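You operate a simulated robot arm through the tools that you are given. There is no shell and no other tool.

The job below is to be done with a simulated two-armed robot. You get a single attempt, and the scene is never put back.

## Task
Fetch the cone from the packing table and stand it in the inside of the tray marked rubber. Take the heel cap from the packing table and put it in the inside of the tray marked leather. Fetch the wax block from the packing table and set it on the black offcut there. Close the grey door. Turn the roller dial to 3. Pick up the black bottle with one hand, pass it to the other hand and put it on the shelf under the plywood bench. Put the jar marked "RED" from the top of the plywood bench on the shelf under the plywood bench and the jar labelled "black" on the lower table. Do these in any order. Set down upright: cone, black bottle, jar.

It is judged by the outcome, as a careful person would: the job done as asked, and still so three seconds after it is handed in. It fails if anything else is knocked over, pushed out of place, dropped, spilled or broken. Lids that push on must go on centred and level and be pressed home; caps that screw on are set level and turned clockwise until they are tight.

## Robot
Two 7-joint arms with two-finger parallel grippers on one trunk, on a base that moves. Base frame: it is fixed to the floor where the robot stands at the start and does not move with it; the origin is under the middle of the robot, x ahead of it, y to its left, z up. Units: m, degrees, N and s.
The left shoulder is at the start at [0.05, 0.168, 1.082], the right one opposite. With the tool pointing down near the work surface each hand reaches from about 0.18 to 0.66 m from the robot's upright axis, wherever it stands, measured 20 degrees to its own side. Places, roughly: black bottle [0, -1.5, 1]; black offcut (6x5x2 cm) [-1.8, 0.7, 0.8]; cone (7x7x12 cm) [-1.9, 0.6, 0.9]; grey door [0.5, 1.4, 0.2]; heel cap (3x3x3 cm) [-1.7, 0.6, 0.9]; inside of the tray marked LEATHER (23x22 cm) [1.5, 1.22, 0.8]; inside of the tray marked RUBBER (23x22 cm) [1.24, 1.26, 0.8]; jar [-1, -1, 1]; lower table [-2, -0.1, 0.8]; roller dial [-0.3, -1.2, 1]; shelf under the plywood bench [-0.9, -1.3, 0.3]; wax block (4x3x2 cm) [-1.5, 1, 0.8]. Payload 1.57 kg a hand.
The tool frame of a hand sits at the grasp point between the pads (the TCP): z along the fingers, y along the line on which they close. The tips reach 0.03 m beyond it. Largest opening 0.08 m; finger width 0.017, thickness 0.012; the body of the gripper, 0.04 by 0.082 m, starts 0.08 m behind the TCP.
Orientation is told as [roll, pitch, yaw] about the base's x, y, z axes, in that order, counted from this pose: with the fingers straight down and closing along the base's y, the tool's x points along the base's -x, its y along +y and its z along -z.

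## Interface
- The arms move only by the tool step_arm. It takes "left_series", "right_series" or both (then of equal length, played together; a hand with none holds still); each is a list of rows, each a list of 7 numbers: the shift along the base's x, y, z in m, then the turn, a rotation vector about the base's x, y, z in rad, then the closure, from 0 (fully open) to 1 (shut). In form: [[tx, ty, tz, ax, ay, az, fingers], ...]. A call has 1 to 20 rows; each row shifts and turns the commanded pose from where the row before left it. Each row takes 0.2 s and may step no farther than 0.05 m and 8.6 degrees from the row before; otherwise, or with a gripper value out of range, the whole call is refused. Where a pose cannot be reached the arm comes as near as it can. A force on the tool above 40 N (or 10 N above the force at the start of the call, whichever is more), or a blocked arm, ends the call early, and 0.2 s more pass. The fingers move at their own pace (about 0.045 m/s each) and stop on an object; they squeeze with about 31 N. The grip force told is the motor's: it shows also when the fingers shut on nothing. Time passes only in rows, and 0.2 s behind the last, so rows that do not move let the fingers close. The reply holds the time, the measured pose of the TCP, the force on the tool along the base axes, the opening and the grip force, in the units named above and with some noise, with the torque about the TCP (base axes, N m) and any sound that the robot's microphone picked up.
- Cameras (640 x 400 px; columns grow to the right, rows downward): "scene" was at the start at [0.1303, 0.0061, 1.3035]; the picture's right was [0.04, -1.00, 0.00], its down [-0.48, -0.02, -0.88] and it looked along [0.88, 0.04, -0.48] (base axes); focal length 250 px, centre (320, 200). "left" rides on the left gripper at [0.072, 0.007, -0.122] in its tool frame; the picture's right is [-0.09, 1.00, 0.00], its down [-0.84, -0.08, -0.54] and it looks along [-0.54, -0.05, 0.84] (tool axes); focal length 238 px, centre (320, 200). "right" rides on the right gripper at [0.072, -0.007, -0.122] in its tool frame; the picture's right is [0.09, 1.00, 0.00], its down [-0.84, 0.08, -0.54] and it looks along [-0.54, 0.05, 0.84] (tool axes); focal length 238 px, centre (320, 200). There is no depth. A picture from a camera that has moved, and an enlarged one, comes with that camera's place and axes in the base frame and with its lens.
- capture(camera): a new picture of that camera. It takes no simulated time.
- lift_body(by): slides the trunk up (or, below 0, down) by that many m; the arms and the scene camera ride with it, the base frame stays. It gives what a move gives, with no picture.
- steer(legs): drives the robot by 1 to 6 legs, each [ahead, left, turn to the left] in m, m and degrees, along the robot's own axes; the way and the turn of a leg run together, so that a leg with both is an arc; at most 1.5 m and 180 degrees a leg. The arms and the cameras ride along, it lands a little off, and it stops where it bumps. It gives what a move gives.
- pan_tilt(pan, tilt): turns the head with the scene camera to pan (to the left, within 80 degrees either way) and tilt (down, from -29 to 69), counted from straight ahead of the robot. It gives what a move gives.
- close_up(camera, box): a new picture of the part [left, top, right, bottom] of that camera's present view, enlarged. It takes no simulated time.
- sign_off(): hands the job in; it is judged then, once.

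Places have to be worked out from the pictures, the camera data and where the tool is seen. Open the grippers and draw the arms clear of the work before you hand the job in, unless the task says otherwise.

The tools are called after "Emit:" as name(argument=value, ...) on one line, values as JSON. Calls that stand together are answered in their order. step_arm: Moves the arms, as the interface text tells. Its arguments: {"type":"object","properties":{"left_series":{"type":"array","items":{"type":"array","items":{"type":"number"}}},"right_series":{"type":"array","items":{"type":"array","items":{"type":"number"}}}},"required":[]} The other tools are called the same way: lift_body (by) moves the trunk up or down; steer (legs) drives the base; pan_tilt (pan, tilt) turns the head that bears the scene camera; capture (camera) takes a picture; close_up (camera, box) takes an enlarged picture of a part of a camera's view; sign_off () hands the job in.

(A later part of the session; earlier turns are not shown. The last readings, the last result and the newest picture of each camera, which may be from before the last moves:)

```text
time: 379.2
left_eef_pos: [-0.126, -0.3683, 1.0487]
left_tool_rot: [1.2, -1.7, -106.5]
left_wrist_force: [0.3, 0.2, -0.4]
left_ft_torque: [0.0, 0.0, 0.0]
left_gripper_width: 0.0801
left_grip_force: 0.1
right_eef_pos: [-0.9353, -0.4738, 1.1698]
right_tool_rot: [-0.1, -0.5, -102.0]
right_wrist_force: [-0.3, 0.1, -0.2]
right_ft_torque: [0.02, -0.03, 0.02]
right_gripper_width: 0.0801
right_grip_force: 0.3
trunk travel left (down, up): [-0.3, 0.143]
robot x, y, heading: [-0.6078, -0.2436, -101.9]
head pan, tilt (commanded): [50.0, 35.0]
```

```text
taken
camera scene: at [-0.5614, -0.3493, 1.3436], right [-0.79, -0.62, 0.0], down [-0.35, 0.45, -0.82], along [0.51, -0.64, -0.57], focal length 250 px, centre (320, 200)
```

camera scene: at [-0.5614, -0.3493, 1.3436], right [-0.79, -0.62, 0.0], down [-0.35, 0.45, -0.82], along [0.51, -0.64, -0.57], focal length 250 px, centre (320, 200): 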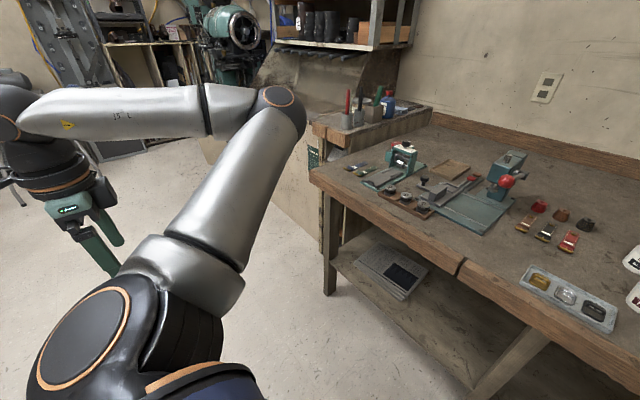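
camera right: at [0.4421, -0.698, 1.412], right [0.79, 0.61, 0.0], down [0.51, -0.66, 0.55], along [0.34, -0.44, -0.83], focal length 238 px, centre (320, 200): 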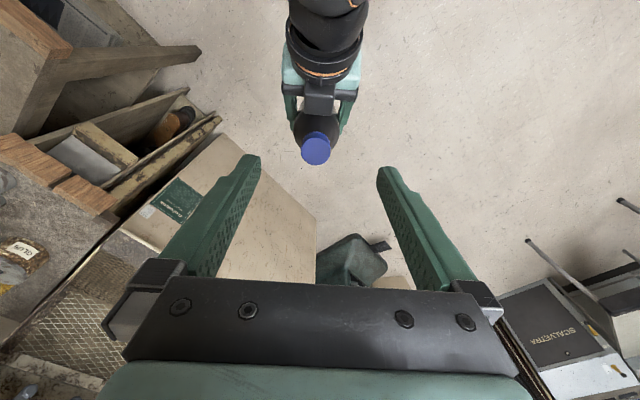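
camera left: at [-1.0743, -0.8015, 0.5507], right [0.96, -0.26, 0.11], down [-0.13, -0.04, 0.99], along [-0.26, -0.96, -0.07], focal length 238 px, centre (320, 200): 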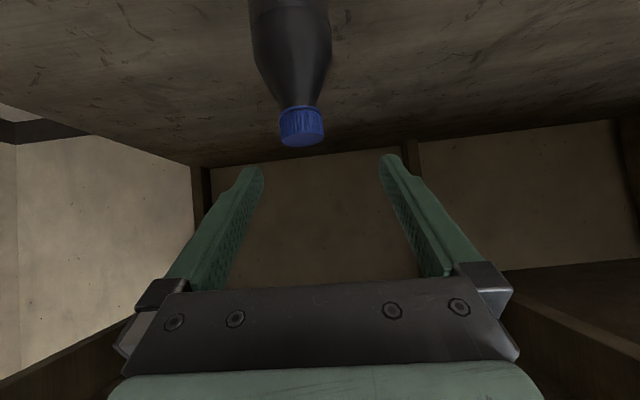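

The left elbow is now out of the way. I drive 0.265 m ahead and bring the right hand, turned 25° and pitched 45°, to a diagonal pre-grasp above the red jar (≈(-0.911, -1.009)).

Emit:
steer(legs=[[0.265, 0, 0]])

Emit:
step_arm(right_series=[[0.0146, -0.0231, -0.0211, 0, 0, -0.1454, 0], [0.0146, -0.0231, -0.0211, 0, 0, -0.1454, 0], [0.0146, -0.0231, -0.0211, 0, 0, -0.1454, 0], [0.0146, -0.0231, -0.0211, -0.1046, 0.0788, 0, 0], [0.0146, -0.0231, -0.0211, -0.1046, 0.0788, 0, 0], [0.0146, -0.0231, -0.0211, -0.1046, 0.0788, 0, 0], [0.0146, -0.0231, -0.0211, -0.1046, 0.0788, 0, 0], [0.0146, -0.0231, -0.0211, -0.1046, 0.0788, 0, 0], [0.0146, -0.0231, -0.0211, -0.1046, 0.0788, 0, 0], [0, 0, 0, 0, 0, 0, 0]])

Emit:
pan_tilt(pan=-15, tilt=45)

Emit:
capture(camera="right")

Emit:
capture(camera="scene")

```text
time: 381.1
left_eef_pos: [-0.1807, -0.6302, 1.0488]
left_tool_rot: [1.4, -1.7, -106.5]
left_wrist_force: [0.2, -0.5, 0.6]
left_ft_torque: [0.03, 0.02, -0.01]
left_gripper_width: 0.0799
left_grip_force: 0.0
right_eef_pos: [-0.9908, -0.732, 1.1695]
right_tool_rot: [-0.2, -0.6, -102.2]
right_wrist_force: [0.2, 0.4, 0.0]
right_ft_torque: [0.02, 0.02, 0.0]
right_gripper_width: 0.0802
right_grip_force: 0.0
trunk travel left (down, up): [-0.3, 0.143]
robot x, y, heading: [-0.6588, -0.5046, -102.1]
head pan, tilt (commanded): [50.0, 35.0]
```

```text
time: 383.3
left_eef_pos: [-0.1802, -0.6297, 1.048]
left_tool_rot: [1.4, -1.6, -106.7]
left_wrist_force: [0.2, -0.1, 0.1]
left_ft_torque: [0.01, 0.01, -0.02]
left_gripper_width: 0.08
left_grip_force: 0.1
right_eef_pos: [-0.8596, -0.94, 0.9808]
right_tool_rot: [0.1, -45.7, -127.2]
right_wrist_force: [-0.5, 0.2, -0.4]
right_ft_torque: [0.01, -0.04, 0.0]
right_gripper_width: 0.0802
right_grip_force: 0.1
trunk travel left (down, up): [-0.3, 0.143]
robot x, y, heading: [-0.661, -0.5016, -101.9]
head pan, tilt (commanded): [50.0, 35.0]
```

```text
time: 384.6
left_eef_pos: [-0.1812, -0.6288, 1.0485]
left_tool_rot: [1.4, -1.8, -106.7]
left_wrist_force: [-0.1, 0.7, 0.4]
left_ft_torque: [0.01, -0.03, -0.01]
left_gripper_width: 0.0802
left_grip_force: 0.2
right_eef_pos: [-0.8596, -0.939, 0.9801]
right_tool_rot: [0.1, -45.6, -127.2]
right_wrist_force: [-0.1, 0.2, 0.0]
right_ft_torque: [0.0, 0.0, -0.02]
right_gripper_width: 0.0799
right_grip_force: 0.0
trunk travel left (down, up): [-0.3, 0.143]
robot x, y, heading: [-0.6605, -0.5039, -102.0]
head pan, tilt (commanded): [-15.0, 45.0]
```

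```text
taken
camera right: at [-0.7835, -0.8273, 1.0142], right [0.83, -0.55, -0.06], down [-0.06, -0.2, 0.98], along [-0.55, -0.81, -0.2], focal length 238 px, centre (320, 200)
```

right: 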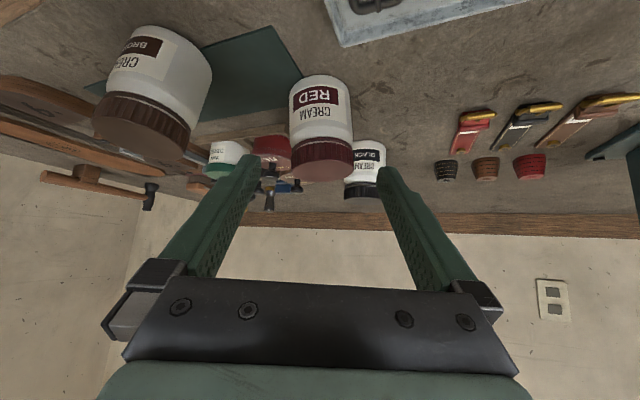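

```text
taken
camera scene: at [-0.7072, -0.611, 1.3288], right [-0.89, 0.45, 0.0], down [0.32, 0.63, -0.71], along [-0.32, -0.63, -0.71], focal length 250 px, centre (320, 200)
```

scene: 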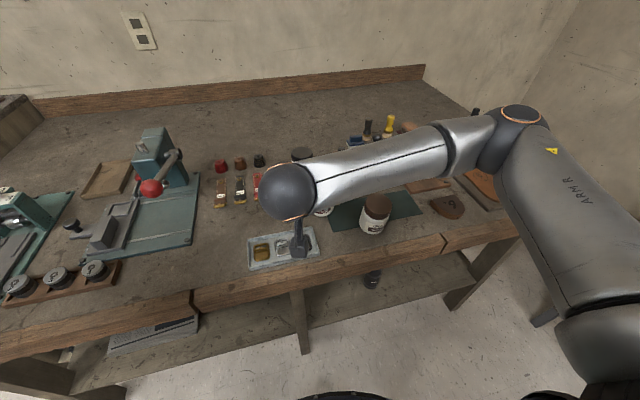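

The red jar lies right along the tool axis between the fingers. I advance diagonally, checking near the end.

Emit:
step_arm(right_series=[[-0.0125, -0.0173, -0.021, 0, 0, 0, 0], [-0.0125, -0.0173, -0.021, 0, 0, 0, 0], [-0.0125, -0.0173, -0.021, 0, 0, 0, 0], [0, 0, 0, 0, 0, 0, 0]])

Emit:
capture(camera="right")

Emit:
close_up(camera="scene", box=[220, 120, 412, 280])

```text
time: 385.6
left_eef_pos: [-0.1811, -0.6287, 1.0494]
left_tool_rot: [1.3, -1.7, -106.6]
left_wrist_force: [0.2, 0.1, 0.6]
left_ft_torque: [0.02, 0.01, -0.04]
left_gripper_width: 0.0802
left_grip_force: 0.0
right_eef_pos: [-0.8963, -0.9925, 0.9153]
right_tool_rot: [0.2, -45.6, -127.2]
right_wrist_force: [0.9, 0.3, 0.6]
right_ft_torque: [-0.01, -0.03, 0.0]
right_gripper_width: 0.0799
right_grip_force: 0.0
trunk travel left (down, up): [-0.3, 0.143]
robot x, y, heading: [-0.6594, -0.5013, -101.7]
head pan, tilt (commanded): [-15.0, 45.0]
```

```text
taken
camera right: at [-0.8207, -0.8784, 0.9501], right [0.83, -0.55, -0.07], down [-0.06, -0.2, 0.98], along [-0.55, -0.81, -0.2], focal length 238 px, centre (320, 200)
```

right: 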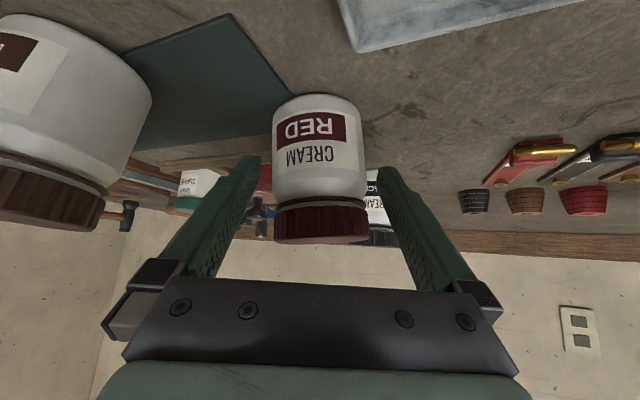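

```text
2.50 times, centred on (316, 200) of scene
camera zoom: at [-0.7072, -0.6109, 1.3288], right [-0.89, 0.45, 0.0], down [0.32, 0.63, -0.71], along [-0.32, -0.63, -0.71], focal length 626 px, centre (330, 200)
```

zoom: 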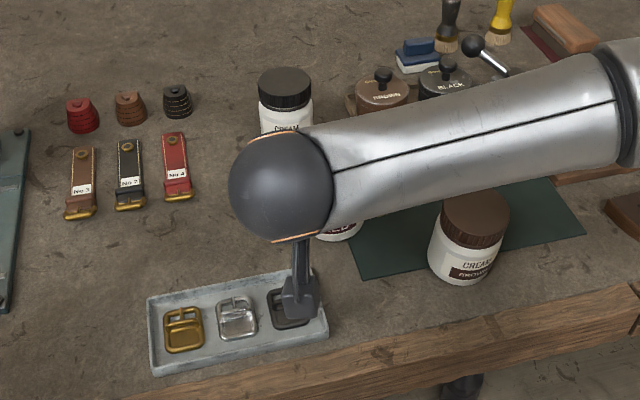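

Centred. One last step forward-down, then I close on the jar.

Emit:
step_arm(right_series=[[-0.0125, -0.0173, -0.0205, 0, 0, 0, 0], [0, 0, 0, 0, 0, 0, 0]])

Emit:
capture(camera="right")

```text
time: 386.2
left_eef_pos: [-0.1807, -0.6289, 1.0485]
left_tool_rot: [1.3, -1.7, -106.8]
left_wrist_force: [-0.3, -0.4, 0.7]
left_ft_torque: [0.04, -0.03, 0.01]
left_gripper_width: 0.0799
left_grip_force: 0.1
right_eef_pos: [-0.91, -1.0088, 0.896]
right_tool_rot: [0.2, -45.7, -127.1]
right_wrist_force: [0.1, 0.1, -0.7]
right_ft_torque: [-0.03, 0.01, 0.0]
right_gripper_width: 0.0799
right_grip_force: 0.1
trunk travel left (down, up): [-0.3, 0.143]
robot x, y, heading: [-0.6591, -0.5003, -102.0]
head pan, tilt (commanded): [-15.0, 45.0]
```

```text
taken
camera right: at [-0.833, -0.8958, 0.9298], right [0.83, -0.55, -0.06], down [-0.06, -0.2, 0.98], along [-0.55, -0.81, -0.2], focal length 238 px, centre (320, 200)
```

right: 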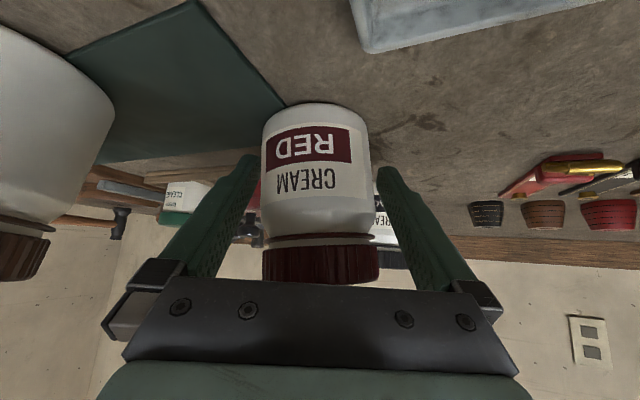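

The jar is centred between the pads. I close the right hand.

Emit:
step_arm(right_series=[[0, 0, 0, 0, 0, 0, 0.5], [0, 0, 0, 0, 0, 0, 1], [0, 0, 0, 0, 0, 0, 1], [0, 0, 0, 0, 0, 0, 1]])

Emit:
capture(camera="right")

```text
time: 387.2
left_eef_pos: [-0.1819, -0.6299, 1.0506]
left_tool_rot: [1.4, -1.8, -106.6]
left_wrist_force: [1.3, 0.5, 0.7]
left_ft_torque: [0.01, -0.02, 0.0]
left_gripper_width: 0.0798
left_grip_force: 0.0
right_eef_pos: [-0.9095, -1.0083, 0.8961]
right_tool_rot: [0.1, -45.7, -127.1]
right_wrist_force: [-0.9, -0.6, 0.4]
right_ft_torque: [0.11, 0.08, 0.05]
right_gripper_width: 0.0595
right_grip_force: 30.8
trunk travel left (down, up): [-0.3, 0.143]
robot x, y, heading: [-0.6611, -0.5021, -102.2]
head pan, tilt (commanded): [-15.0, 45.0]
```

```text
taken
camera right: at [-0.8332, -0.8956, 0.9301], right [0.83, -0.55, -0.07], down [-0.06, -0.2, 0.98], along [-0.55, -0.81, -0.2], focal length 238 px, centre (320, 200)
```

right: 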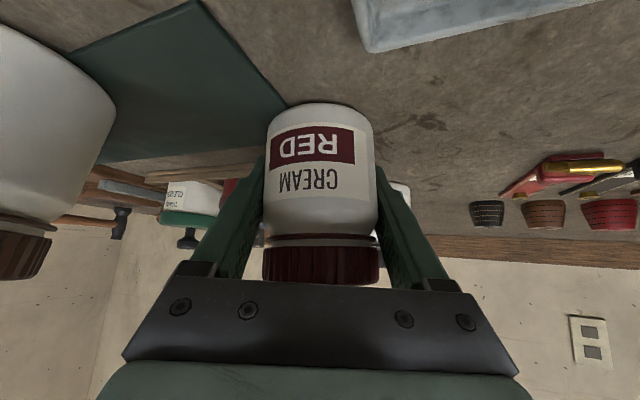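

Gripped at 6.0 cm. I lift the red jar straight up.

Emit:
step_arm(right_series=[[0, 0, 0.015, 0, 0, 0, 1], [0, 0, 0.03, 0, 0, 0, 1], [0, 0, 0.04, 0, 0, 0, 1], [0, 0, 0.04, 0, 0, 0, 1], [0, 0, 0.02, 0, 0, 0, 1], [0, 0, 0, 0, 0, 0, 1]])

Emit:
capture(camera="right")

Emit:
capture(camera="scene")

```text
time: 388.6
left_eef_pos: [-0.1806, -0.6292, 1.0495]
left_tool_rot: [1.4, -1.7, -106.6]
left_wrist_force: [0.9, -0.7, -0.1]
left_ft_torque: [-0.02, -0.02, 0.0]
left_gripper_width: 0.0799
left_grip_force: 0.1
right_eef_pos: [-0.9104, -1.0088, 1.0411]
right_tool_rot: [-0.1, -45.6, -127.3]
right_wrist_force: [-0.2, 0.6, -1.7]
right_ft_torque: [-0.04, 0.01, 0.02]
right_gripper_width: 0.058
right_grip_force: 31.3
trunk travel left (down, up): [-0.3, 0.143]
robot x, y, heading: [-0.6637, -0.503, -102.2]
head pan, tilt (commanded): [-15.0, 45.0]
```

```text
taken
camera right: at [-0.8338, -0.8961, 1.0752], right [0.83, -0.55, -0.07], down [-0.06, -0.2, 0.98], along [-0.55, -0.81, -0.2], focal length 238 px, centre (320, 200)
```

right: 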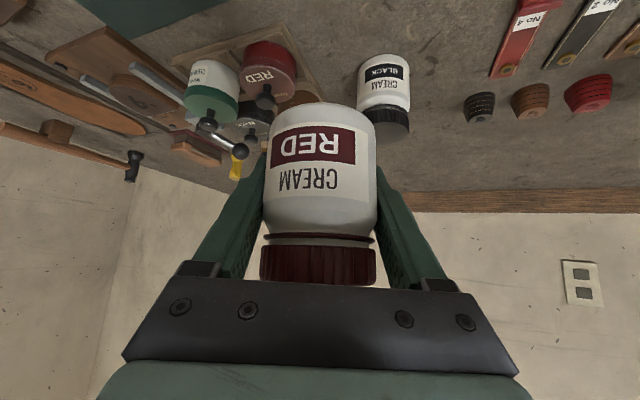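

```text
taken
camera scene: at [-0.7073, -0.6112, 1.3287], right [-0.89, 0.45, 0.0], down [0.32, 0.63, -0.71], along [-0.32, -0.63, -0.71], focal length 250 px, centre (320, 200)
```

scene: 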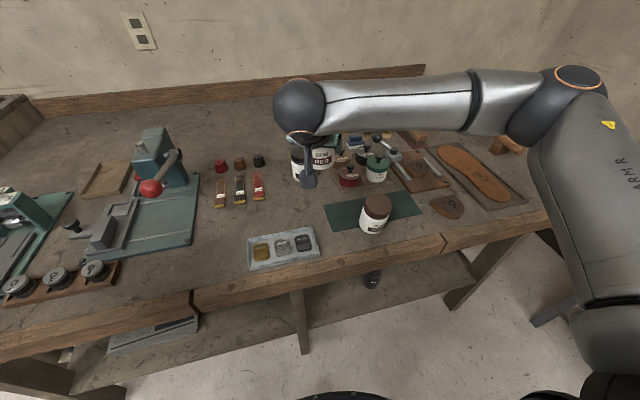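

The red jar is held level. I back away from the bench, lower the trunk, and straighten the hand.

Emit:
steer(legs=[[-0.45, 0, 0]])

Emit:
lift_body(by=-0.3)

Emit:
step_arm(right_series=[[0, 0, 0, 0, 0, 0.1454, 1], [0, 0, 0, 0, 0, 0.1454, 1], [0, 0, 0, 0, 0, 0.1454, 1], [0, 0, -0.03, 0, 0, 0, 1], [0, 0, -0.04, 0, 0, 0, 1], [0, 0, -0.04, 0, 0, 0, 1], [0, 0, 0, 0, 0, 0, 1]])

Emit:
pan_tilt(pan=0, tilt=40)

Emit:
capture(camera="scene")

```text
time: 391.3
left_eef_pos: [-0.0878, -0.1888, 1.0496]
left_tool_rot: [1.4, -1.6, -106.4]
left_wrist_force: [0.4, 0.7, 0.2]
left_ft_torque: [0.0, 0.02, 0.0]
left_gripper_width: 0.0803
left_grip_force: 0.1
right_eef_pos: [-0.8164, -0.57, 1.0408]
right_tool_rot: [0.1, -45.5, -127.1]
right_wrist_force: [-0.1, 0.3, -2.9]
right_ft_torque: [-0.02, 0.03, 0.02]
right_gripper_width: 0.0577
right_grip_force: 30.8
trunk travel left (down, up): [-0.3, 0.143]
robot x, y, heading: [-0.5692, -0.062, -101.7]
head pan, tilt (commanded): [-15.0, 45.0]
```

```text
time: 394.3
left_eef_pos: [-0.0883, -0.1884, 0.7501]
left_tool_rot: [1.3, -1.8, -106.6]
left_wrist_force: [-0.4, 0.3, 0.1]
left_ft_torque: [-0.01, -0.06, 0.0]
left_gripper_width: 0.0802
left_grip_force: 0.1
right_eef_pos: [-0.8161, -0.5714, 0.7417]
right_tool_rot: [0.1, -45.6, -126.9]
right_wrist_force: [-0.5, 1.0, -1.6]
right_ft_torque: [0.0, 0.01, -0.01]
right_gripper_width: 0.0578
right_grip_force: 30.9
trunk travel left (down, up): [0.0, 0.443]
robot x, y, heading: [-0.5654, -0.0603, -102.0]
head pan, tilt (commanded): [-15.0, 45.0]
```

```text
time: 395.9
left_eef_pos: [-0.0881, -0.1884, 0.7492]
left_tool_rot: [1.4, -1.6, -106.5]
left_wrist_force: [-0.4, 0.4, 0.3]
left_ft_torque: [0.01, 0.0, 0.02]
left_gripper_width: 0.0801
left_grip_force: 0.0
right_eef_pos: [-0.8155, -0.5724, 0.6303]
right_tool_rot: [0.0, -45.6, -102.2]
right_wrist_force: [1.2, 0.8, -2.9]
right_ft_torque: [-0.03, 0.01, 0.01]
right_gripper_width: 0.0579
right_grip_force: 31.1
trunk travel left (down, up): [0.0, 0.443]
robot x, y, heading: [-0.5685, -0.0624, -101.6]
head pan, tilt (commanded): [-15.0, 45.0]
```

```text
time: 396.7
left_eef_pos: [-0.0883, -0.189, 0.7504]
left_tool_rot: [1.5, -1.7, -106.6]
left_wrist_force: [0.6, -0.4, 0.1]
left_ft_torque: [-0.02, 0.02, 0.0]
left_gripper_width: 0.0799
left_grip_force: 0.1
right_eef_pos: [-0.8162, -0.5714, 0.6303]
right_tool_rot: [0.1, -45.5, -102.2]
right_wrist_force: [0.4, -0.2, -1.8]
right_ft_torque: [-0.02, 0.0, 0.0]
right_gripper_width: 0.058
right_grip_force: 30.8
trunk travel left (down, up): [0.0, 0.443]
robot x, y, heading: [-0.5636, -0.0625, -101.9]
head pan, tilt (commanded): [0.0, 40.0]
```

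```text
taken
camera scene: at [-0.5953, -0.1825, 1.036], right [-0.98, 0.21, 0.0], down [0.13, 0.63, -0.77], along [-0.16, -0.75, -0.64], focal length 250 px, centre (320, 200)
```

scene: 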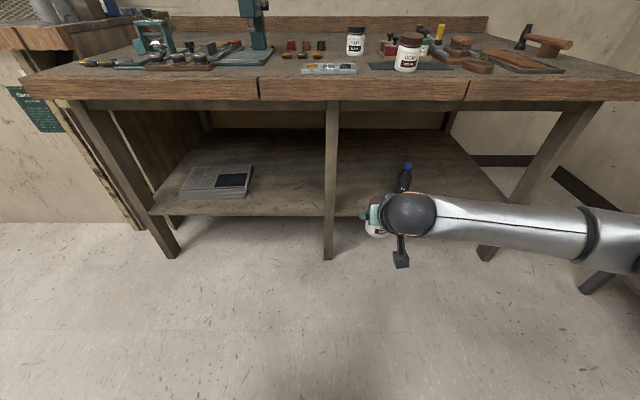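

The right forearm comes in from the side with a good elbow pose. I lower the jar to just above shelf height.

Emit:
step_arm(right_series=[[0, 0, -0.04, 0, 0, 0, 1], [0, 0, -0.04, 0, 0, 0, 1], [0, 0, -0.04, 0, 0, 0, 1], [0, 0, -0.04, 0, 0, 0, 1], [0, 0, -0.04, 0, 0, 0, 1], [0, 0, -0.01, 0, 0, 0, 1], [0, 0, 0, 0, 0, 0, 1]])

Emit:
capture(camera="scene")

Emit:
capture(camera="right")

```text
time: 398.3
left_eef_pos: [-0.0877, -0.1879, 0.7492]
left_tool_rot: [1.2, -1.7, -106.5]
left_wrist_force: [-0.7, -0.3, 0.4]
left_ft_torque: [-0.02, 0.01, -0.02]
left_gripper_width: 0.0799
left_grip_force: 0.1
right_eef_pos: [-0.8163, -0.571, 0.4214]
right_tool_rot: [0.1, -45.5, -102.1]
right_wrist_force: [0.2, 0.2, -1.9]
right_ft_torque: [-0.03, 0.01, 0.0]
right_gripper_width: 0.0577
right_grip_force: 31.2
trunk travel left (down, up): [0.0, 0.443]
robot x, y, heading: [-0.5695, -0.0632, -101.8]
head pan, tilt (commanded): [0.0, 40.0]
```

```text
taken
camera scene: at [-0.5953, -0.1825, 1.036], right [-0.98, 0.2, 0.0], down [0.13, 0.63, -0.77], along [-0.16, -0.75, -0.64], focal length 250 px, centre (320, 200)
```

scene: 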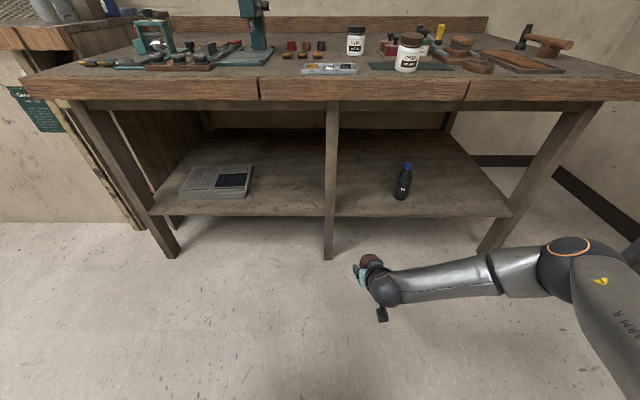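

```text
taken
camera right: at [-0.7955, -0.4355, 0.4549], right [0.99, -0.14, -0.06], down [0.03, -0.21, 0.98], along [-0.15, -0.97, -0.2], focal length 238 px, centre (320, 200)
```

right: 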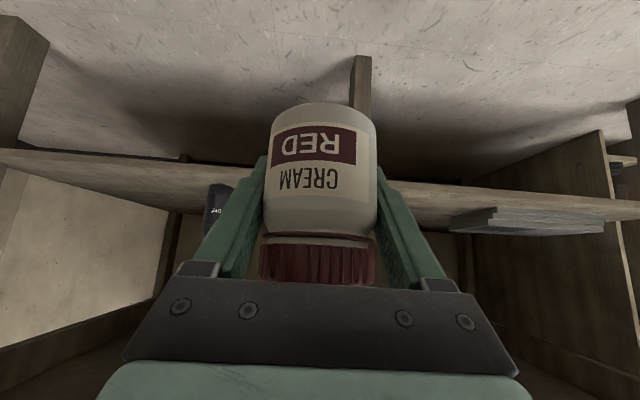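

No jam this time. I shift right 6 cm and drive in, pausing part-way to check clearances.

Emit:
steer(legs=[[0, -0.061, 0], [0.3, 0, 0]])

Emit:
capture(camera="scene")

Emit:
capture(camera="right")

```text
time: 401.2
left_eef_pos: [-0.2079, -0.4669, 0.7482]
left_tool_rot: [1.4, -1.7, -106.5]
left_wrist_force: [0.4, 1.0, -1.3]
left_ft_torque: [-0.02, 0.03, -0.01]
left_gripper_width: 0.08
left_grip_force: 0.1
right_eef_pos: [-0.9372, -0.8484, 0.4209]
right_tool_rot: [0.0, -45.6, -102.0]
right_wrist_force: [-0.7, 0.0, -1.9]
right_ft_torque: [0.03, 0.03, 0.0]
right_gripper_width: 0.0577
right_grip_force: 31.1
trunk travel left (down, up): [0.0, 0.443]
robot x, y, heading: [-0.6868, -0.3402, -102.0]
head pan, tilt (commanded): [0.0, 40.0]
```

```text
taken
camera scene: at [-0.7155, -0.4609, 1.036], right [-0.98, 0.21, 0.0], down [0.13, 0.63, -0.77], along [-0.16, -0.75, -0.64], focal length 250 px, centre (320, 200)
```

scene: 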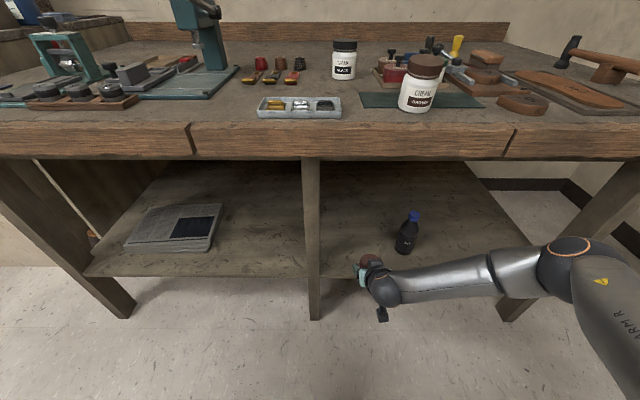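

```text
taken
camera right: at [-0.916, -0.7135, 0.455], right [0.99, -0.15, -0.06], down [0.03, -0.21, 0.98], along [-0.16, -0.97, -0.2], focal length 238 px, centre (320, 200)
```

right: 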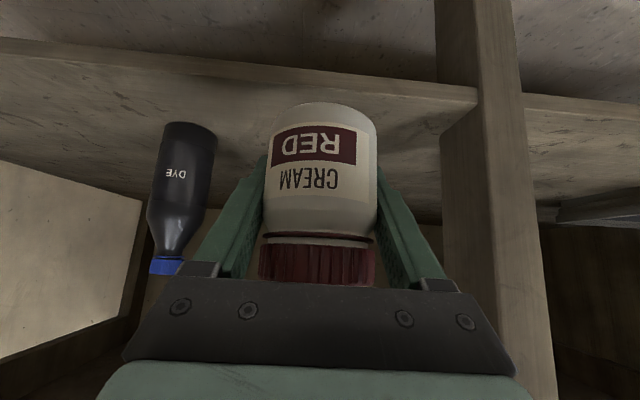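

Good clearance to the middle leg and the bottle. I continue in by 7 cm, then check again.

Emit:
steer(legs=[[0.07, 0.01, 0]])

Emit:
pan_tilt(pan=-35, tilt=50)

Emit:
capture(camera="scene")

```text
time: 402.2
left_eef_pos: [-0.2119, -0.5371, 0.749]
left_tool_rot: [1.4, -1.7, -106.6]
left_wrist_force: [0.3, 0.5, -0.1]
left_ft_torque: [0.02, 0.04, -0.02]
left_gripper_width: 0.08
left_grip_force: 0.1
right_eef_pos: [-0.9425, -0.9194, 0.421]
right_tool_rot: [0.1, -45.6, -102.1]
right_wrist_force: [0.3, 0.2, -1.7]
right_ft_torque: [0.01, -0.03, 0.02]
right_gripper_width: 0.0579
right_grip_force: 30.8
trunk travel left (down, up): [0.0, 0.443]
robot x, y, heading: [-0.6935, -0.4118, -101.9]
head pan, tilt (commanded): [0.0, 40.0]
```

```text
time: 403.2
left_eef_pos: [-0.2121, -0.5374, 0.7497]
left_tool_rot: [1.2, -1.7, -106.6]
left_wrist_force: [0.4, -0.3, -0.3]
left_ft_torque: [-0.03, 0.07, 0.05]
left_gripper_width: 0.0801
left_grip_force: 0.2
right_eef_pos: [-0.9414, -0.9194, 0.4216]
right_tool_rot: [0.0, -45.6, -102.0]
right_wrist_force: [-0.6, 0.5, -2.8]
right_ft_torque: [0.05, 0.0, 0.04]
right_gripper_width: 0.0578
right_grip_force: 31.3
trunk travel left (down, up): [0.0, 0.443]
robot x, y, heading: [-0.6911, -0.4161, -101.8]
head pan, tilt (commanded): [-35.0, 50.0]
```

```text
taken
camera scene: at [-0.7589, -0.5009, 1.0218], right [-0.68, 0.73, 0.0], down [0.56, 0.52, -0.64], along [-0.47, -0.44, -0.77], focal length 250 px, centre (320, 200)
```

scene: 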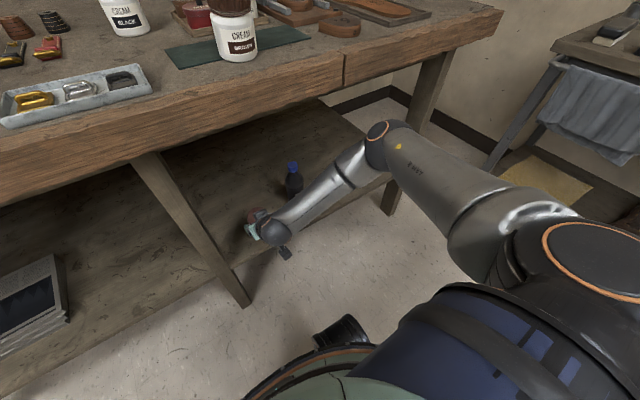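

The elbow is well clear of the right leg. I go in the last 6.5 cm and lower the jar until contact.

Emit:
steer(legs=[[0.065, 0, 0]])

Emit:
step_arm(right_series=[[0, 0, -0.02, 0, 0, 0, 1], [0, 0, -0.02, 0, 0, 0, 1], [0, 0, -0.01, 0, 0, 0, 1], [0, 0, 0, 0, 0, 0, 1]])

Emit:
capture(camera="right")

```text
time: 404.2
left_eef_pos: [-0.2261, -0.6011, 0.7487]
left_tool_rot: [1.3, -1.6, -106.6]
left_wrist_force: [0.6, 0.3, -0.5]
left_ft_torque: [0.04, -0.02, -0.01]
left_gripper_width: 0.08
left_grip_force: 0.1
right_eef_pos: [-0.955, -0.9829, 0.4208]
right_tool_rot: [0.2, -45.6, -102.1]
right_wrist_force: [0.9, -0.8, -2.3]
right_ft_torque: [-0.03, 0.0, -0.01]
right_gripper_width: 0.0577
right_grip_force: 31.1
trunk travel left (down, up): [0.0, 0.443]
robot x, y, heading: [-0.7041, -0.4757, -101.6]
head pan, tilt (commanded): [-35.0, 50.0]
```

```text
time: 405.2
left_eef_pos: [-0.2261, -0.6015, 0.7488]
left_tool_rot: [1.3, -1.7, -106.6]
left_wrist_force: [0.5, 0.0, 0.2]
left_ft_torque: [-0.01, 0.01, 0.0]
left_gripper_width: 0.0804
left_grip_force: 0.2
right_eef_pos: [-0.9553, -0.9825, 0.3703]
right_tool_rot: [0.1, -45.4, -102.1]
right_wrist_force: [-0.7, 0.5, -2.8]
right_ft_torque: [0.0, 0.01, 0.0]
right_gripper_width: 0.0579
right_grip_force: 30.7
trunk travel left (down, up): [0.0, 0.443]
robot x, y, heading: [-0.709, -0.4782, -101.8]
head pan, tilt (commanded): [-35.0, 50.0]
```

```text
taken
camera right: at [-0.9332, -0.8474, 0.4055], right [0.99, -0.15, -0.07], down [0.03, -0.21, 0.98], along [-0.16, -0.97, -0.21], focal length 238 px, centre (320, 200)
```

right: 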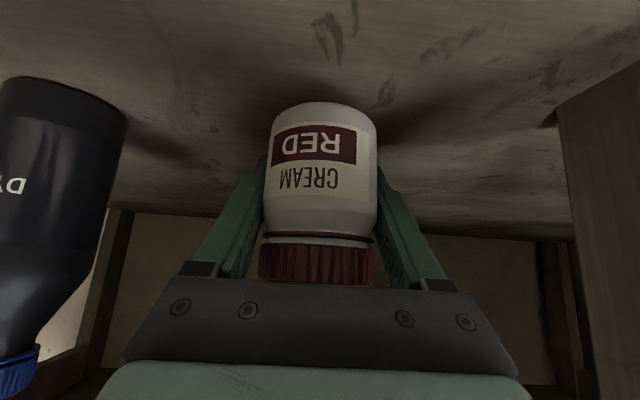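

Nearly there. I lower in 3 mm steps to feel the shelf.

Emit:
step_arm(right_series=[[0, 0, -0.004, 0, 0, 0, 1], [0, 0, -0.004, 0, 0, 0, 1], [0, 0, -0.003, 0, 0, 0, 1], [0, 0, 0, 0, 0, 0, 1]])

Emit:
step_arm(right_series=[[0, 0, -0.002, 0, 0, 0, 1], [0, 0, -0.002, 0, 0, 0, 1], [0, 0, 0, 0, 0, 0, 1]])

```text
time: 406.2
left_eef_pos: [-0.2267, -0.6012, 0.7485]
left_tool_rot: [1.3, -1.7, -106.5]
left_wrist_force: [-0.5, -0.4, -0.4]
left_ft_torque: [-0.01, 0.0, 0.0]
left_gripper_width: 0.0801
left_grip_force: 0.0
right_eef_pos: [-0.9526, -0.9814, 0.3608]
right_tool_rot: [-0.3, -45.1, -101.9]
right_wrist_force: [-0.1, -0.5, -2.2]
right_ft_torque: [-0.02, -0.04, 0.01]
right_gripper_width: 0.0577
right_grip_force: 30.8
trunk travel left (down, up): [0.0, 0.443]
robot x, y, heading: [-0.7077, -0.4769, -101.9]
head pan, tilt (commanded): [-35.0, 50.0]
```

```text
time: 407.0
left_eef_pos: [-0.2253, -0.6014, 0.7489]
left_tool_rot: [1.3, -1.8, -106.6]
left_wrist_force: [0.0, -0.5, 0.5]
left_ft_torque: [0.03, 0.02, 0.01]
left_gripper_width: 0.0799
left_grip_force: 0.0
right_eef_pos: [-0.9547, -0.9814, 0.3573]
right_tool_rot: [-0.4, -45.0, -102.1]
right_wrist_force: [0.0, -0.4, -2.1]
right_ft_torque: [-0.01, 0.0, -0.02]
right_gripper_width: 0.0577
right_grip_force: 31.3
right hand out of reach, approached as far as the arm can: row 2
trunk travel left (down, up): [0.0, 0.443]
robot x, y, heading: [-0.7057, -0.4735, -101.9]
head pan, tilt (commanded): [-35.0, 50.0]
```

A hair short and near a reach limit; I bring the hand back 1 cm and lower a few mm more.

Emit:
step_arm(right_series=[[0.002, 0.0098, 0, 0, 0, 0, 1], [0, 0, -0.003, 0, 0, 0, 1], [0, 0, -0.003, 0, 0, 0, 1], [0, 0, 0, 0, 0, 0, 1]])

Emit:
close_up(camera="right", box=[220, 60, 420, 185])

```text
time: 408.0
left_eef_pos: [-0.2274, -0.6014, 0.75]
left_tool_rot: [1.3, -1.8, -106.6]
left_wrist_force: [-0.3, -1.1, 0.0]
left_ft_torque: [0.04, 0.01, -0.02]
left_gripper_width: 0.0799
left_grip_force: 0.1
right_eef_pos: [-0.9539, -0.9813, 0.3581]
right_tool_rot: [-0.4, -45.0, -102.0]
right_wrist_force: [0.6, 0.4, -1.5]
right_ft_torque: [-0.01, -0.01, -0.05]
right_gripper_width: 0.0579
right_grip_force: 31.0
right hand out of reach, approached as far as the arm can: row 1, 3
trunk travel left (down, up): [0.0, 0.443]
robot x, y, heading: [-0.7059, -0.4741, -101.8]
head pan, tilt (commanded): [-35.0, 50.0]
```

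```text
3.20 times, centred on (320, 122) of right
camera zoom: at [-0.9323, -0.8468, 0.394], right [0.99, -0.15, -0.07], down [0.04, -0.22, 0.97], along [-0.16, -0.96, -0.21], focal length 763 px, centre (320, 448)
```

zoom: 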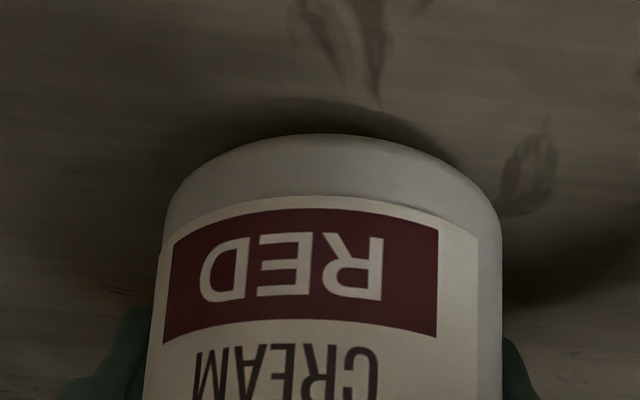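

The joint limit seems tied to the sideways offset. I shift the robot 4 cm right and bring the hand 4 cm to the left to compensate, then lower.

Emit:
steer(legs=[[0, -0.04, 0]])

Emit:
step_arm(right_series=[[0.0196, -0.0041, 0.003, 0, 0, 0, 1], [0.0196, -0.0041, 0.0, 0, 0, 0, 1], [0, 0, -0.004, 0, 0, 0, 1], [0, 0, -0.003, 0, 0, 0, 1], [0, 0, 0, 0, 0, 0, 1]])

Emit:
close_up(camera="right", box=[220, 60, 420, 185])

```text
time: 409.0
left_eef_pos: [-0.2662, -0.592, 0.7491]
left_tool_rot: [1.3, -1.6, -106.5]
left_wrist_force: [0.5, 0.8, 1.0]
left_ft_torque: [0.02, 0.02, 0.04]
left_gripper_width: 0.0799
left_grip_force: 0.0
right_eef_pos: [-0.9926, -0.9727, 0.3583]
right_tool_rot: [-0.4, -45.0, -102.1]
right_wrist_force: [-0.5, 0.6, -1.6]
right_ft_torque: [0.0, -0.04, 0.01]
right_gripper_width: 0.0576
right_grip_force: 31.6
trunk travel left (down, up): [0.0, 0.443]
robot x, y, heading: [-0.7478, -0.4657, -101.9]
head pan, tilt (commanded): [-35.0, 50.0]
```

```text
time: 410.2
left_eef_pos: [-0.2632, -0.5928, 0.7498]
left_tool_rot: [1.3, -1.8, -106.6]
left_wrist_force: [-0.4, -0.6, -0.5]
left_ft_torque: [-0.01, 0.02, -0.03]
left_gripper_width: 0.0801
left_grip_force: 0.1
right_eef_pos: [-0.9541, -0.981, 0.3545]
right_tool_rot: [-0.3, -44.9, -102.0]
right_wrist_force: [-0.3, 0.0, -2.6]
right_ft_torque: [0.0, 0.01, -0.01]
right_gripper_width: 0.0576
right_grip_force: 31.1
trunk travel left (down, up): [0.0, 0.443]
robot x, y, heading: [-0.7458, -0.4668, -101.9]
head pan, tilt (commanded): [-35.0, 50.0]
```

```text
3.20 times, centred on (320, 122) of right
camera zoom: at [-0.9315, -0.8467, 0.3901], right [0.99, -0.15, -0.07], down [0.04, -0.22, 0.97], along [-0.16, -0.96, -0.21], focal length 763 px, centre (320, 448)
```

zoom: 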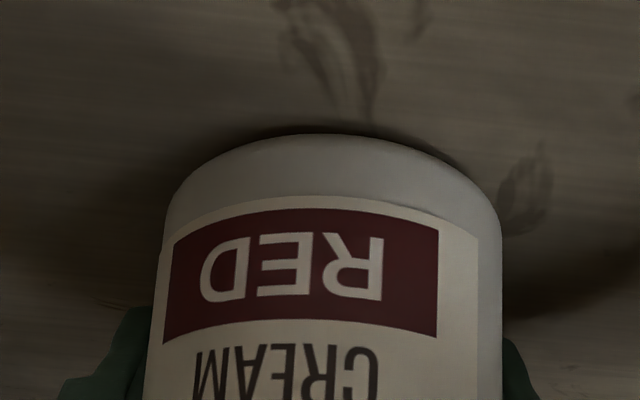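

Better; the shadow gap is closing. I lower in 2 mm steps until the force shows contact.

Emit:
step_arm(right_series=[[0, 0, -0.002, 0, 0, 0, 1], [0, 0, -0.002, 0, 0, 0, 1], [0, 0, -0.002, 0, 0, 0, 1], [0, 0, 0, 0, 0, 0, 1]])

Emit:
close_up(camera="right", box=[220, 60, 420, 185])

```text
time: 411.2
left_eef_pos: [-0.2644, -0.5907, 0.7487]
left_tool_rot: [1.3, -1.8, -106.6]
left_wrist_force: [0.4, 0.6, -0.1]
left_ft_torque: [0.0, 0.01, -0.04]
left_gripper_width: 0.0798
left_grip_force: 0.0
right_eef_pos: [-0.9543, -0.9828, 0.3511]
right_tool_rot: [-0.5, -45.4, -102.0]
right_wrist_force: [-0.3, 2.8, 21.7]
right_ft_torque: [0.78, -0.23, 0.04]
right_gripper_width: 0.058
right_grip_force: 31.5
trunk travel left (down, up): [0.0, 0.443]
robot x, y, heading: [-0.7455, -0.4658, -102.2]
head pan, tilt (commanded): [-35.0, 50.0]
```

```text
3.20 times, centred on (320, 122) of right
camera zoom: at [-0.9322, -0.8487, 0.3865], right [0.99, -0.15, -0.07], down [0.04, -0.21, 0.98], along [-0.16, -0.97, -0.21], focal length 763 px, centre (320, 448)
```

zoom: 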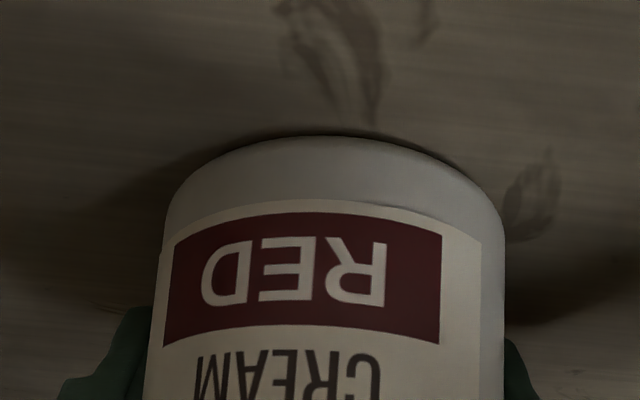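

Firm contact (22 N). I ease up 2 mm, open, and check that the jar stands before backing out.

Emit:
step_arm(right_series=[[0, 0, 0.002, 0, 0, 0, 1], [0, 0, 0, 0, 0, 0, 0.5], [0, 0, 0, 0, 0, 0, 0.2], [0, 0, 0, 0, 0, 0, 0], [0, 0, 0, 0, 0, 0, 0], [0, 0, 0, 0, 0, 0, 0]])

Emit:
capture(camera="right")

```text
time: 412.6
left_eef_pos: [-0.2649, -0.5923, 0.7491]
left_tool_rot: [1.3, -1.8, -106.6]
left_wrist_force: [-0.9, 0.5, 0.7]
left_ft_torque: [0.0, -0.02, -0.04]
left_gripper_width: 0.0799
left_grip_force: 0.0
right_eef_pos: [-0.9541, -0.9807, 0.3524]
right_tool_rot: [-0.4, -45.0, -102.1]
right_wrist_force: [-0.2, -0.5, 0.2]
right_ft_torque: [0.03, -0.02, 0.02]
right_gripper_width: 0.0798
right_grip_force: 0.0
trunk travel left (down, up): [0.0, 0.443]
robot x, y, heading: [-0.7469, -0.4659, -101.8]
head pan, tilt (commanded): [-35.0, 50.0]
```

```text
taken
camera right: at [-0.932, -0.8467, 0.3862], right [0.99, -0.15, -0.07], down [0.04, -0.22, 0.97], along [-0.16, -0.96, -0.21], focal length 238 px, centre (320, 200)
```

right: 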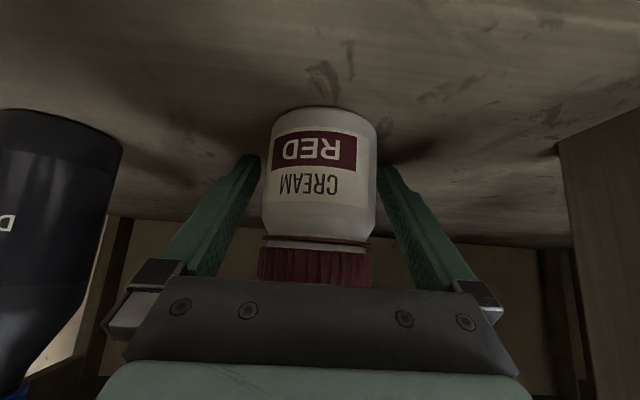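

The jar stands free. I drive straight back out from the shelf.

Emit:
steer(legs=[[-0.4, 0, 0]])

Emit:
pan_tilt(pan=0, tilt=40)

Emit:
capture(camera="scene")

Emit:
capture(camera="right")

```text
time: 415.1
left_eef_pos: [-0.1834, -0.2038, 0.7499]
left_tool_rot: [1.3, -1.7, -106.7]
left_wrist_force: [-0.5, -0.3, -0.1]
left_ft_torque: [0.02, 0.02, -0.01]
left_gripper_width: 0.0801
left_grip_force: 0.0
right_eef_pos: [-0.8723, -0.5913, 0.3524]
right_tool_rot: [-0.4, -45.0, -102.2]
right_wrist_force: [0.6, -0.2, 0.1]
right_ft_torque: [0.04, -0.01, 0.0]
right_gripper_width: 0.0801
right_grip_force: 0.0
trunk travel left (down, up): [0.0, 0.443]
robot x, y, heading: [-0.6642, -0.0741, -102.0]
head pan, tilt (commanded): [-35.0, 50.0]
```

```text
time: 416.1
left_eef_pos: [-0.1837, -0.2039, 0.7495]
left_tool_rot: [1.3, -1.7, -106.8]
left_wrist_force: [-0.4, 0.9, 0.8]
left_ft_torque: [0.01, -0.02, -0.02]
left_gripper_width: 0.0799
left_grip_force: 0.1
right_eef_pos: [-0.8719, -0.5904, 0.3518]
right_tool_rot: [-0.5, -44.9, -102.0]
right_wrist_force: [0.1, -0.8, 0.3]
right_ft_torque: [0.01, 0.01, -0.02]
right_gripper_width: 0.0801
right_grip_force: 0.0
trunk travel left (down, up): [0.0, 0.443]
robot x, y, heading: [-0.6627, -0.0771, -102.3]
head pan, tilt (commanded): [0.0, 40.0]
```

```text
taken
camera scene: at [-0.6901, -0.1955, 1.036], right [-0.98, 0.21, 0.0], down [0.13, 0.63, -0.77], along [-0.16, -0.75, -0.64], focal length 250 px, centre (320, 200)
```

scene: 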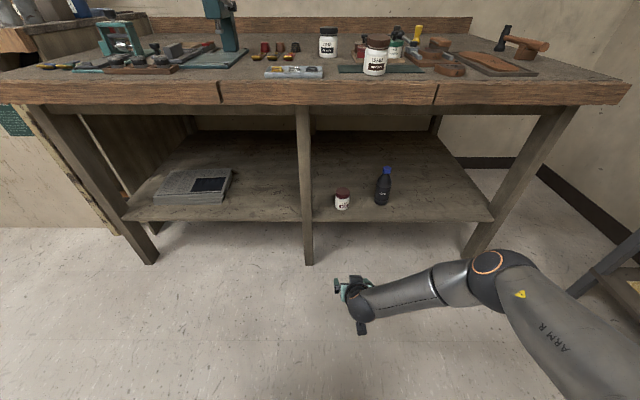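

```text
taken
camera right: at [-0.8501, -0.4553, 0.3863], right [0.99, -0.15, -0.07], down [0.04, -0.22, 0.97], along [-0.16, -0.96, -0.21], focal length 238 px, centre (320, 200)
```

right: 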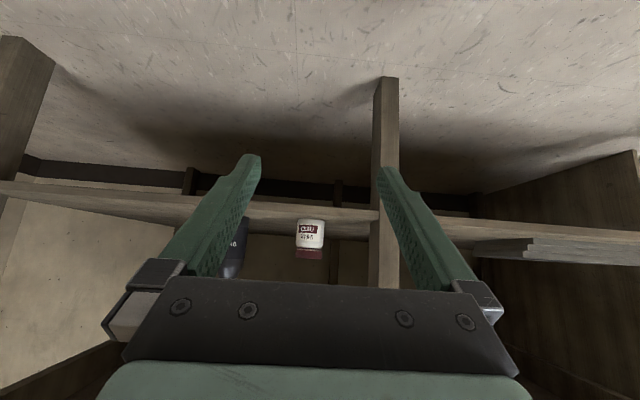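

Both the red jar and the bottle stand on the shelf. I raise the trunk and the right hand again for the black jar.

Emit:
lift_body(by=0.3)

Emit:
step_arm(right_series=[[0, 0, 0.045, 0, 0, 0, 0], [0, 0, 0.045, 0, 0, 0, 0], [0, 0, 0.045, 0, 0, 0, 0], [0, 0, 0.045, 0, 0, 0, 0], [0, 0, 0.045, 0, 0, 0, 0], [0, 0, 0.045, 0, 0, 0, 0], [0, 0, 0.045, 0, 0, -0.1454, 0], [0, 0, 0.045, 0, 0, -0.1454, 0], [0, 0, 0.03, 0, 0, -0.1454, 0], [0, 0, 0, 0, 0, 0, 0]])

Emit:
steer(legs=[[0, 0.105, 0], [0.36, 0, 0]])

Emit:
pan_tilt(pan=-10, tilt=40)

Emit:
capture(camera="scene")

Emit:
capture(camera="right")

```text
time: 419.1
left_eef_pos: [-0.1829, -0.2031, 1.0483]
left_tool_rot: [1.4, -1.7, -106.7]
left_wrist_force: [-0.6, -0.5, 0.9]
left_ft_torque: [0.02, -0.01, 0.02]
left_gripper_width: 0.08
left_grip_force: 0.0
right_eef_pos: [-0.8725, -0.5897, 0.6515]
right_tool_rot: [-0.4, -45.0, -102.0]
right_wrist_force: [-0.1, 0.5, -0.2]
right_ft_torque: [0.02, 0.02, -0.04]
right_gripper_width: 0.0801
right_grip_force: 0.1
trunk travel left (down, up): [-0.3, 0.143]
robot x, y, heading: [-0.6651, -0.0769, -102.0]
head pan, tilt (commanded): [0.0, 40.0]
```

```text
time: 421.3
left_eef_pos: [-0.1821, -0.2036, 1.0491]
left_tool_rot: [1.3, -1.7, -106.7]
left_wrist_force: [0.4, 0.3, -0.3]
left_ft_torque: [0.0, 0.05, -0.01]
left_gripper_width: 0.08
left_grip_force: 0.0
right_eef_pos: [-0.8717, -0.5885, 1.042]
right_tool_rot: [-0.4, -44.9, -127.2]
right_wrist_force: [0.0, -1.1, 0.6]
right_ft_torque: [-0.03, -0.03, -0.01]
right_gripper_width: 0.0799
right_grip_force: 0.1
trunk travel left (down, up): [-0.3, 0.143]
robot x, y, heading: [-0.6663, -0.0764, -101.8]
head pan, tilt (commanded): [0.0, 40.0]
```

```text
time: 424.8
left_eef_pos: [-0.1556, -0.5729, 1.049]
left_tool_rot: [1.3, -1.6, -106.6]
left_wrist_force: [-0.2, 0.7, 0.1]
left_ft_torque: [-0.01, -0.01, 0.02]
left_gripper_width: 0.0798
left_grip_force: 0.1
right_eef_pos: [-0.8407, -0.96, 1.0421]
right_tool_rot: [-0.4, -45.0, -127.0]
right_wrist_force: [-0.1, 0.0, -0.4]
right_ft_torque: [0.01, 0.02, -0.01]
right_gripper_width: 0.08
right_grip_force: 0.1
trunk travel left (down, up): [-0.3, 0.143]
robot x, y, heading: [-0.6364, -0.4474, -101.8]
head pan, tilt (commanded): [0.0, 40.0]
```

```text
time: 425.5
left_eef_pos: [-0.1549, -0.5736, 1.0498]
left_tool_rot: [1.3, -1.7, -106.6]
left_wrist_force: [0.4, -0.1, -0.6]
left_ft_torque: [0.01, 0.02, -0.04]
left_gripper_width: 0.08
left_grip_force: 0.0
right_eef_pos: [-0.8429, -0.9615, 1.0421]
right_tool_rot: [-0.3, -45.1, -127.0]
right_wrist_force: [0.2, 0.1, -0.1]
right_ft_torque: [0.01, 0.0, 0.0]
right_gripper_width: 0.08
right_grip_force: 0.0
trunk travel left (down, up): [-0.3, 0.143]
robot x, y, heading: [-0.6353, -0.4478, -101.8]
head pan, tilt (commanded): [-10.0, 40.0]
```

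```text
taken
camera scene: at [-0.6758, -0.5626, 1.336], right [-0.93, 0.37, 0.0], down [0.24, 0.6, -0.77], along [-0.28, -0.71, -0.64], focal length 250 px, centre (320, 200)
```

scene: 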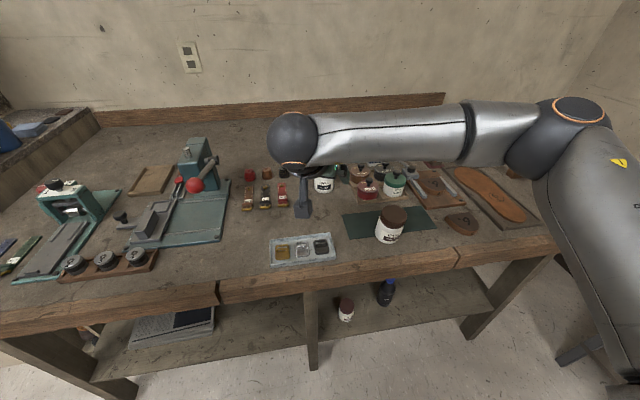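

```text
taken
camera right: at [-0.7654, -0.8486, 1.0773], right [0.83, -0.55, -0.07], down [-0.06, -0.21, 0.97], along [-0.55, -0.81, -0.21], focal length 238 px, centre (320, 200)
```

right: 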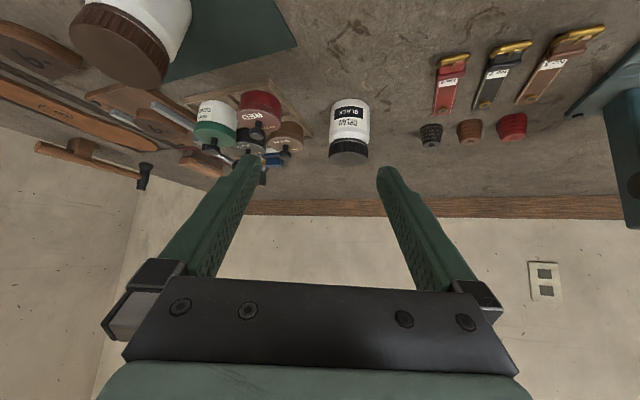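

The black jar is ahead at ≈(-0.919, -1.135). I drive 9 cm closer and move to the diagonal pre-grasp, then verify centring.

Emit:
steer(legs=[[0.09, 0, 0]])

Emit:
step_arm(right_series=[[-0.003, -0.009, -0.031, 0, 0, 0, 0], [-0.003, -0.009, -0.031, 0, 0, 0, 0], [0, 0, 0, 0, 0, 0, 0]])

Emit:
capture(camera="right")

Emit:
capture(camera="scene")

```text
time: 426.6
left_eef_pos: [-0.1731, -0.6619, 1.0484]
left_tool_rot: [1.3, -1.6, -106.5]
left_wrist_force: [1.0, 0.5, 0.7]
left_ft_torque: [0.01, -0.01, 0.01]
left_gripper_width: 0.0799
left_grip_force: 0.0
right_eef_pos: [-0.8606, -1.05, 1.0414]
right_tool_rot: [-0.5, -45.0, -127.0]
right_wrist_force: [0.5, -0.1, 0.7]
right_ft_torque: [0.02, 0.01, 0.01]
right_gripper_width: 0.08
right_grip_force: 0.1
trunk travel left (down, up): [-0.3, 0.143]
robot x, y, heading: [-0.6566, -0.5339, -102.0]
head pan, tilt (commanded): [-10.0, 40.0]
```

```text
time: 427.4
left_eef_pos: [-0.1736, -0.6615, 1.049]
left_tool_rot: [1.2, -1.7, -106.6]
left_wrist_force: [-0.1, -0.1, -0.3]
left_ft_torque: [0.02, 0.01, -0.02]
left_gripper_width: 0.0798
left_grip_force: 0.1
right_eef_pos: [-0.867, -1.0663, 0.9805]
right_tool_rot: [-0.3, -45.0, -127.1]
right_wrist_force: [0.5, 0.1, 0.1]
right_ft_torque: [-0.02, 0.04, -0.03]
right_gripper_width: 0.0802
right_grip_force: 0.1
trunk travel left (down, up): [-0.3, 0.143]
robot x, y, heading: [-0.6571, -0.5319, -101.9]
head pan, tilt (commanded): [-10.0, 40.0]
```

```text
taken
camera right: at [-0.7899, -0.9539, 1.0148], right [0.83, -0.55, -0.07], down [-0.06, -0.21, 0.97], along [-0.55, -0.81, -0.21], focal length 238 px, centre (320, 200)
```

right: 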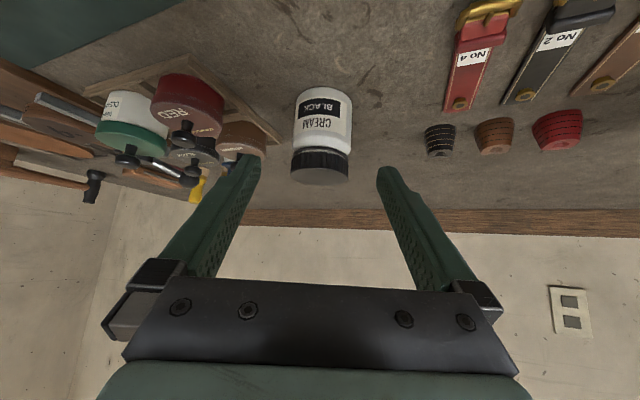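

```text
taken
camera scene: at [-0.6943, -0.6503, 1.336], right [-0.93, 0.37, 0.0], down [0.24, 0.6, -0.77], along [-0.29, -0.71, -0.64], focal length 250 px, centre (320, 200)
```

scene: 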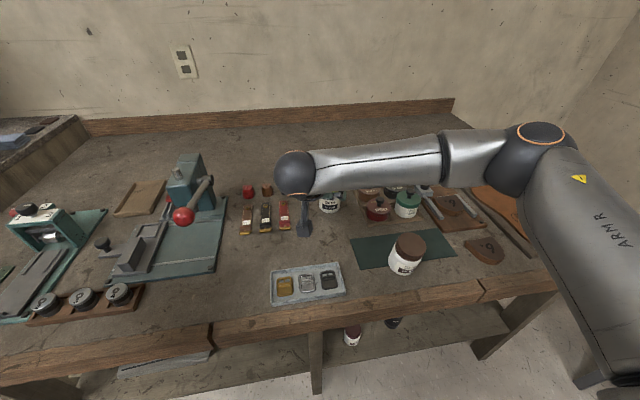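

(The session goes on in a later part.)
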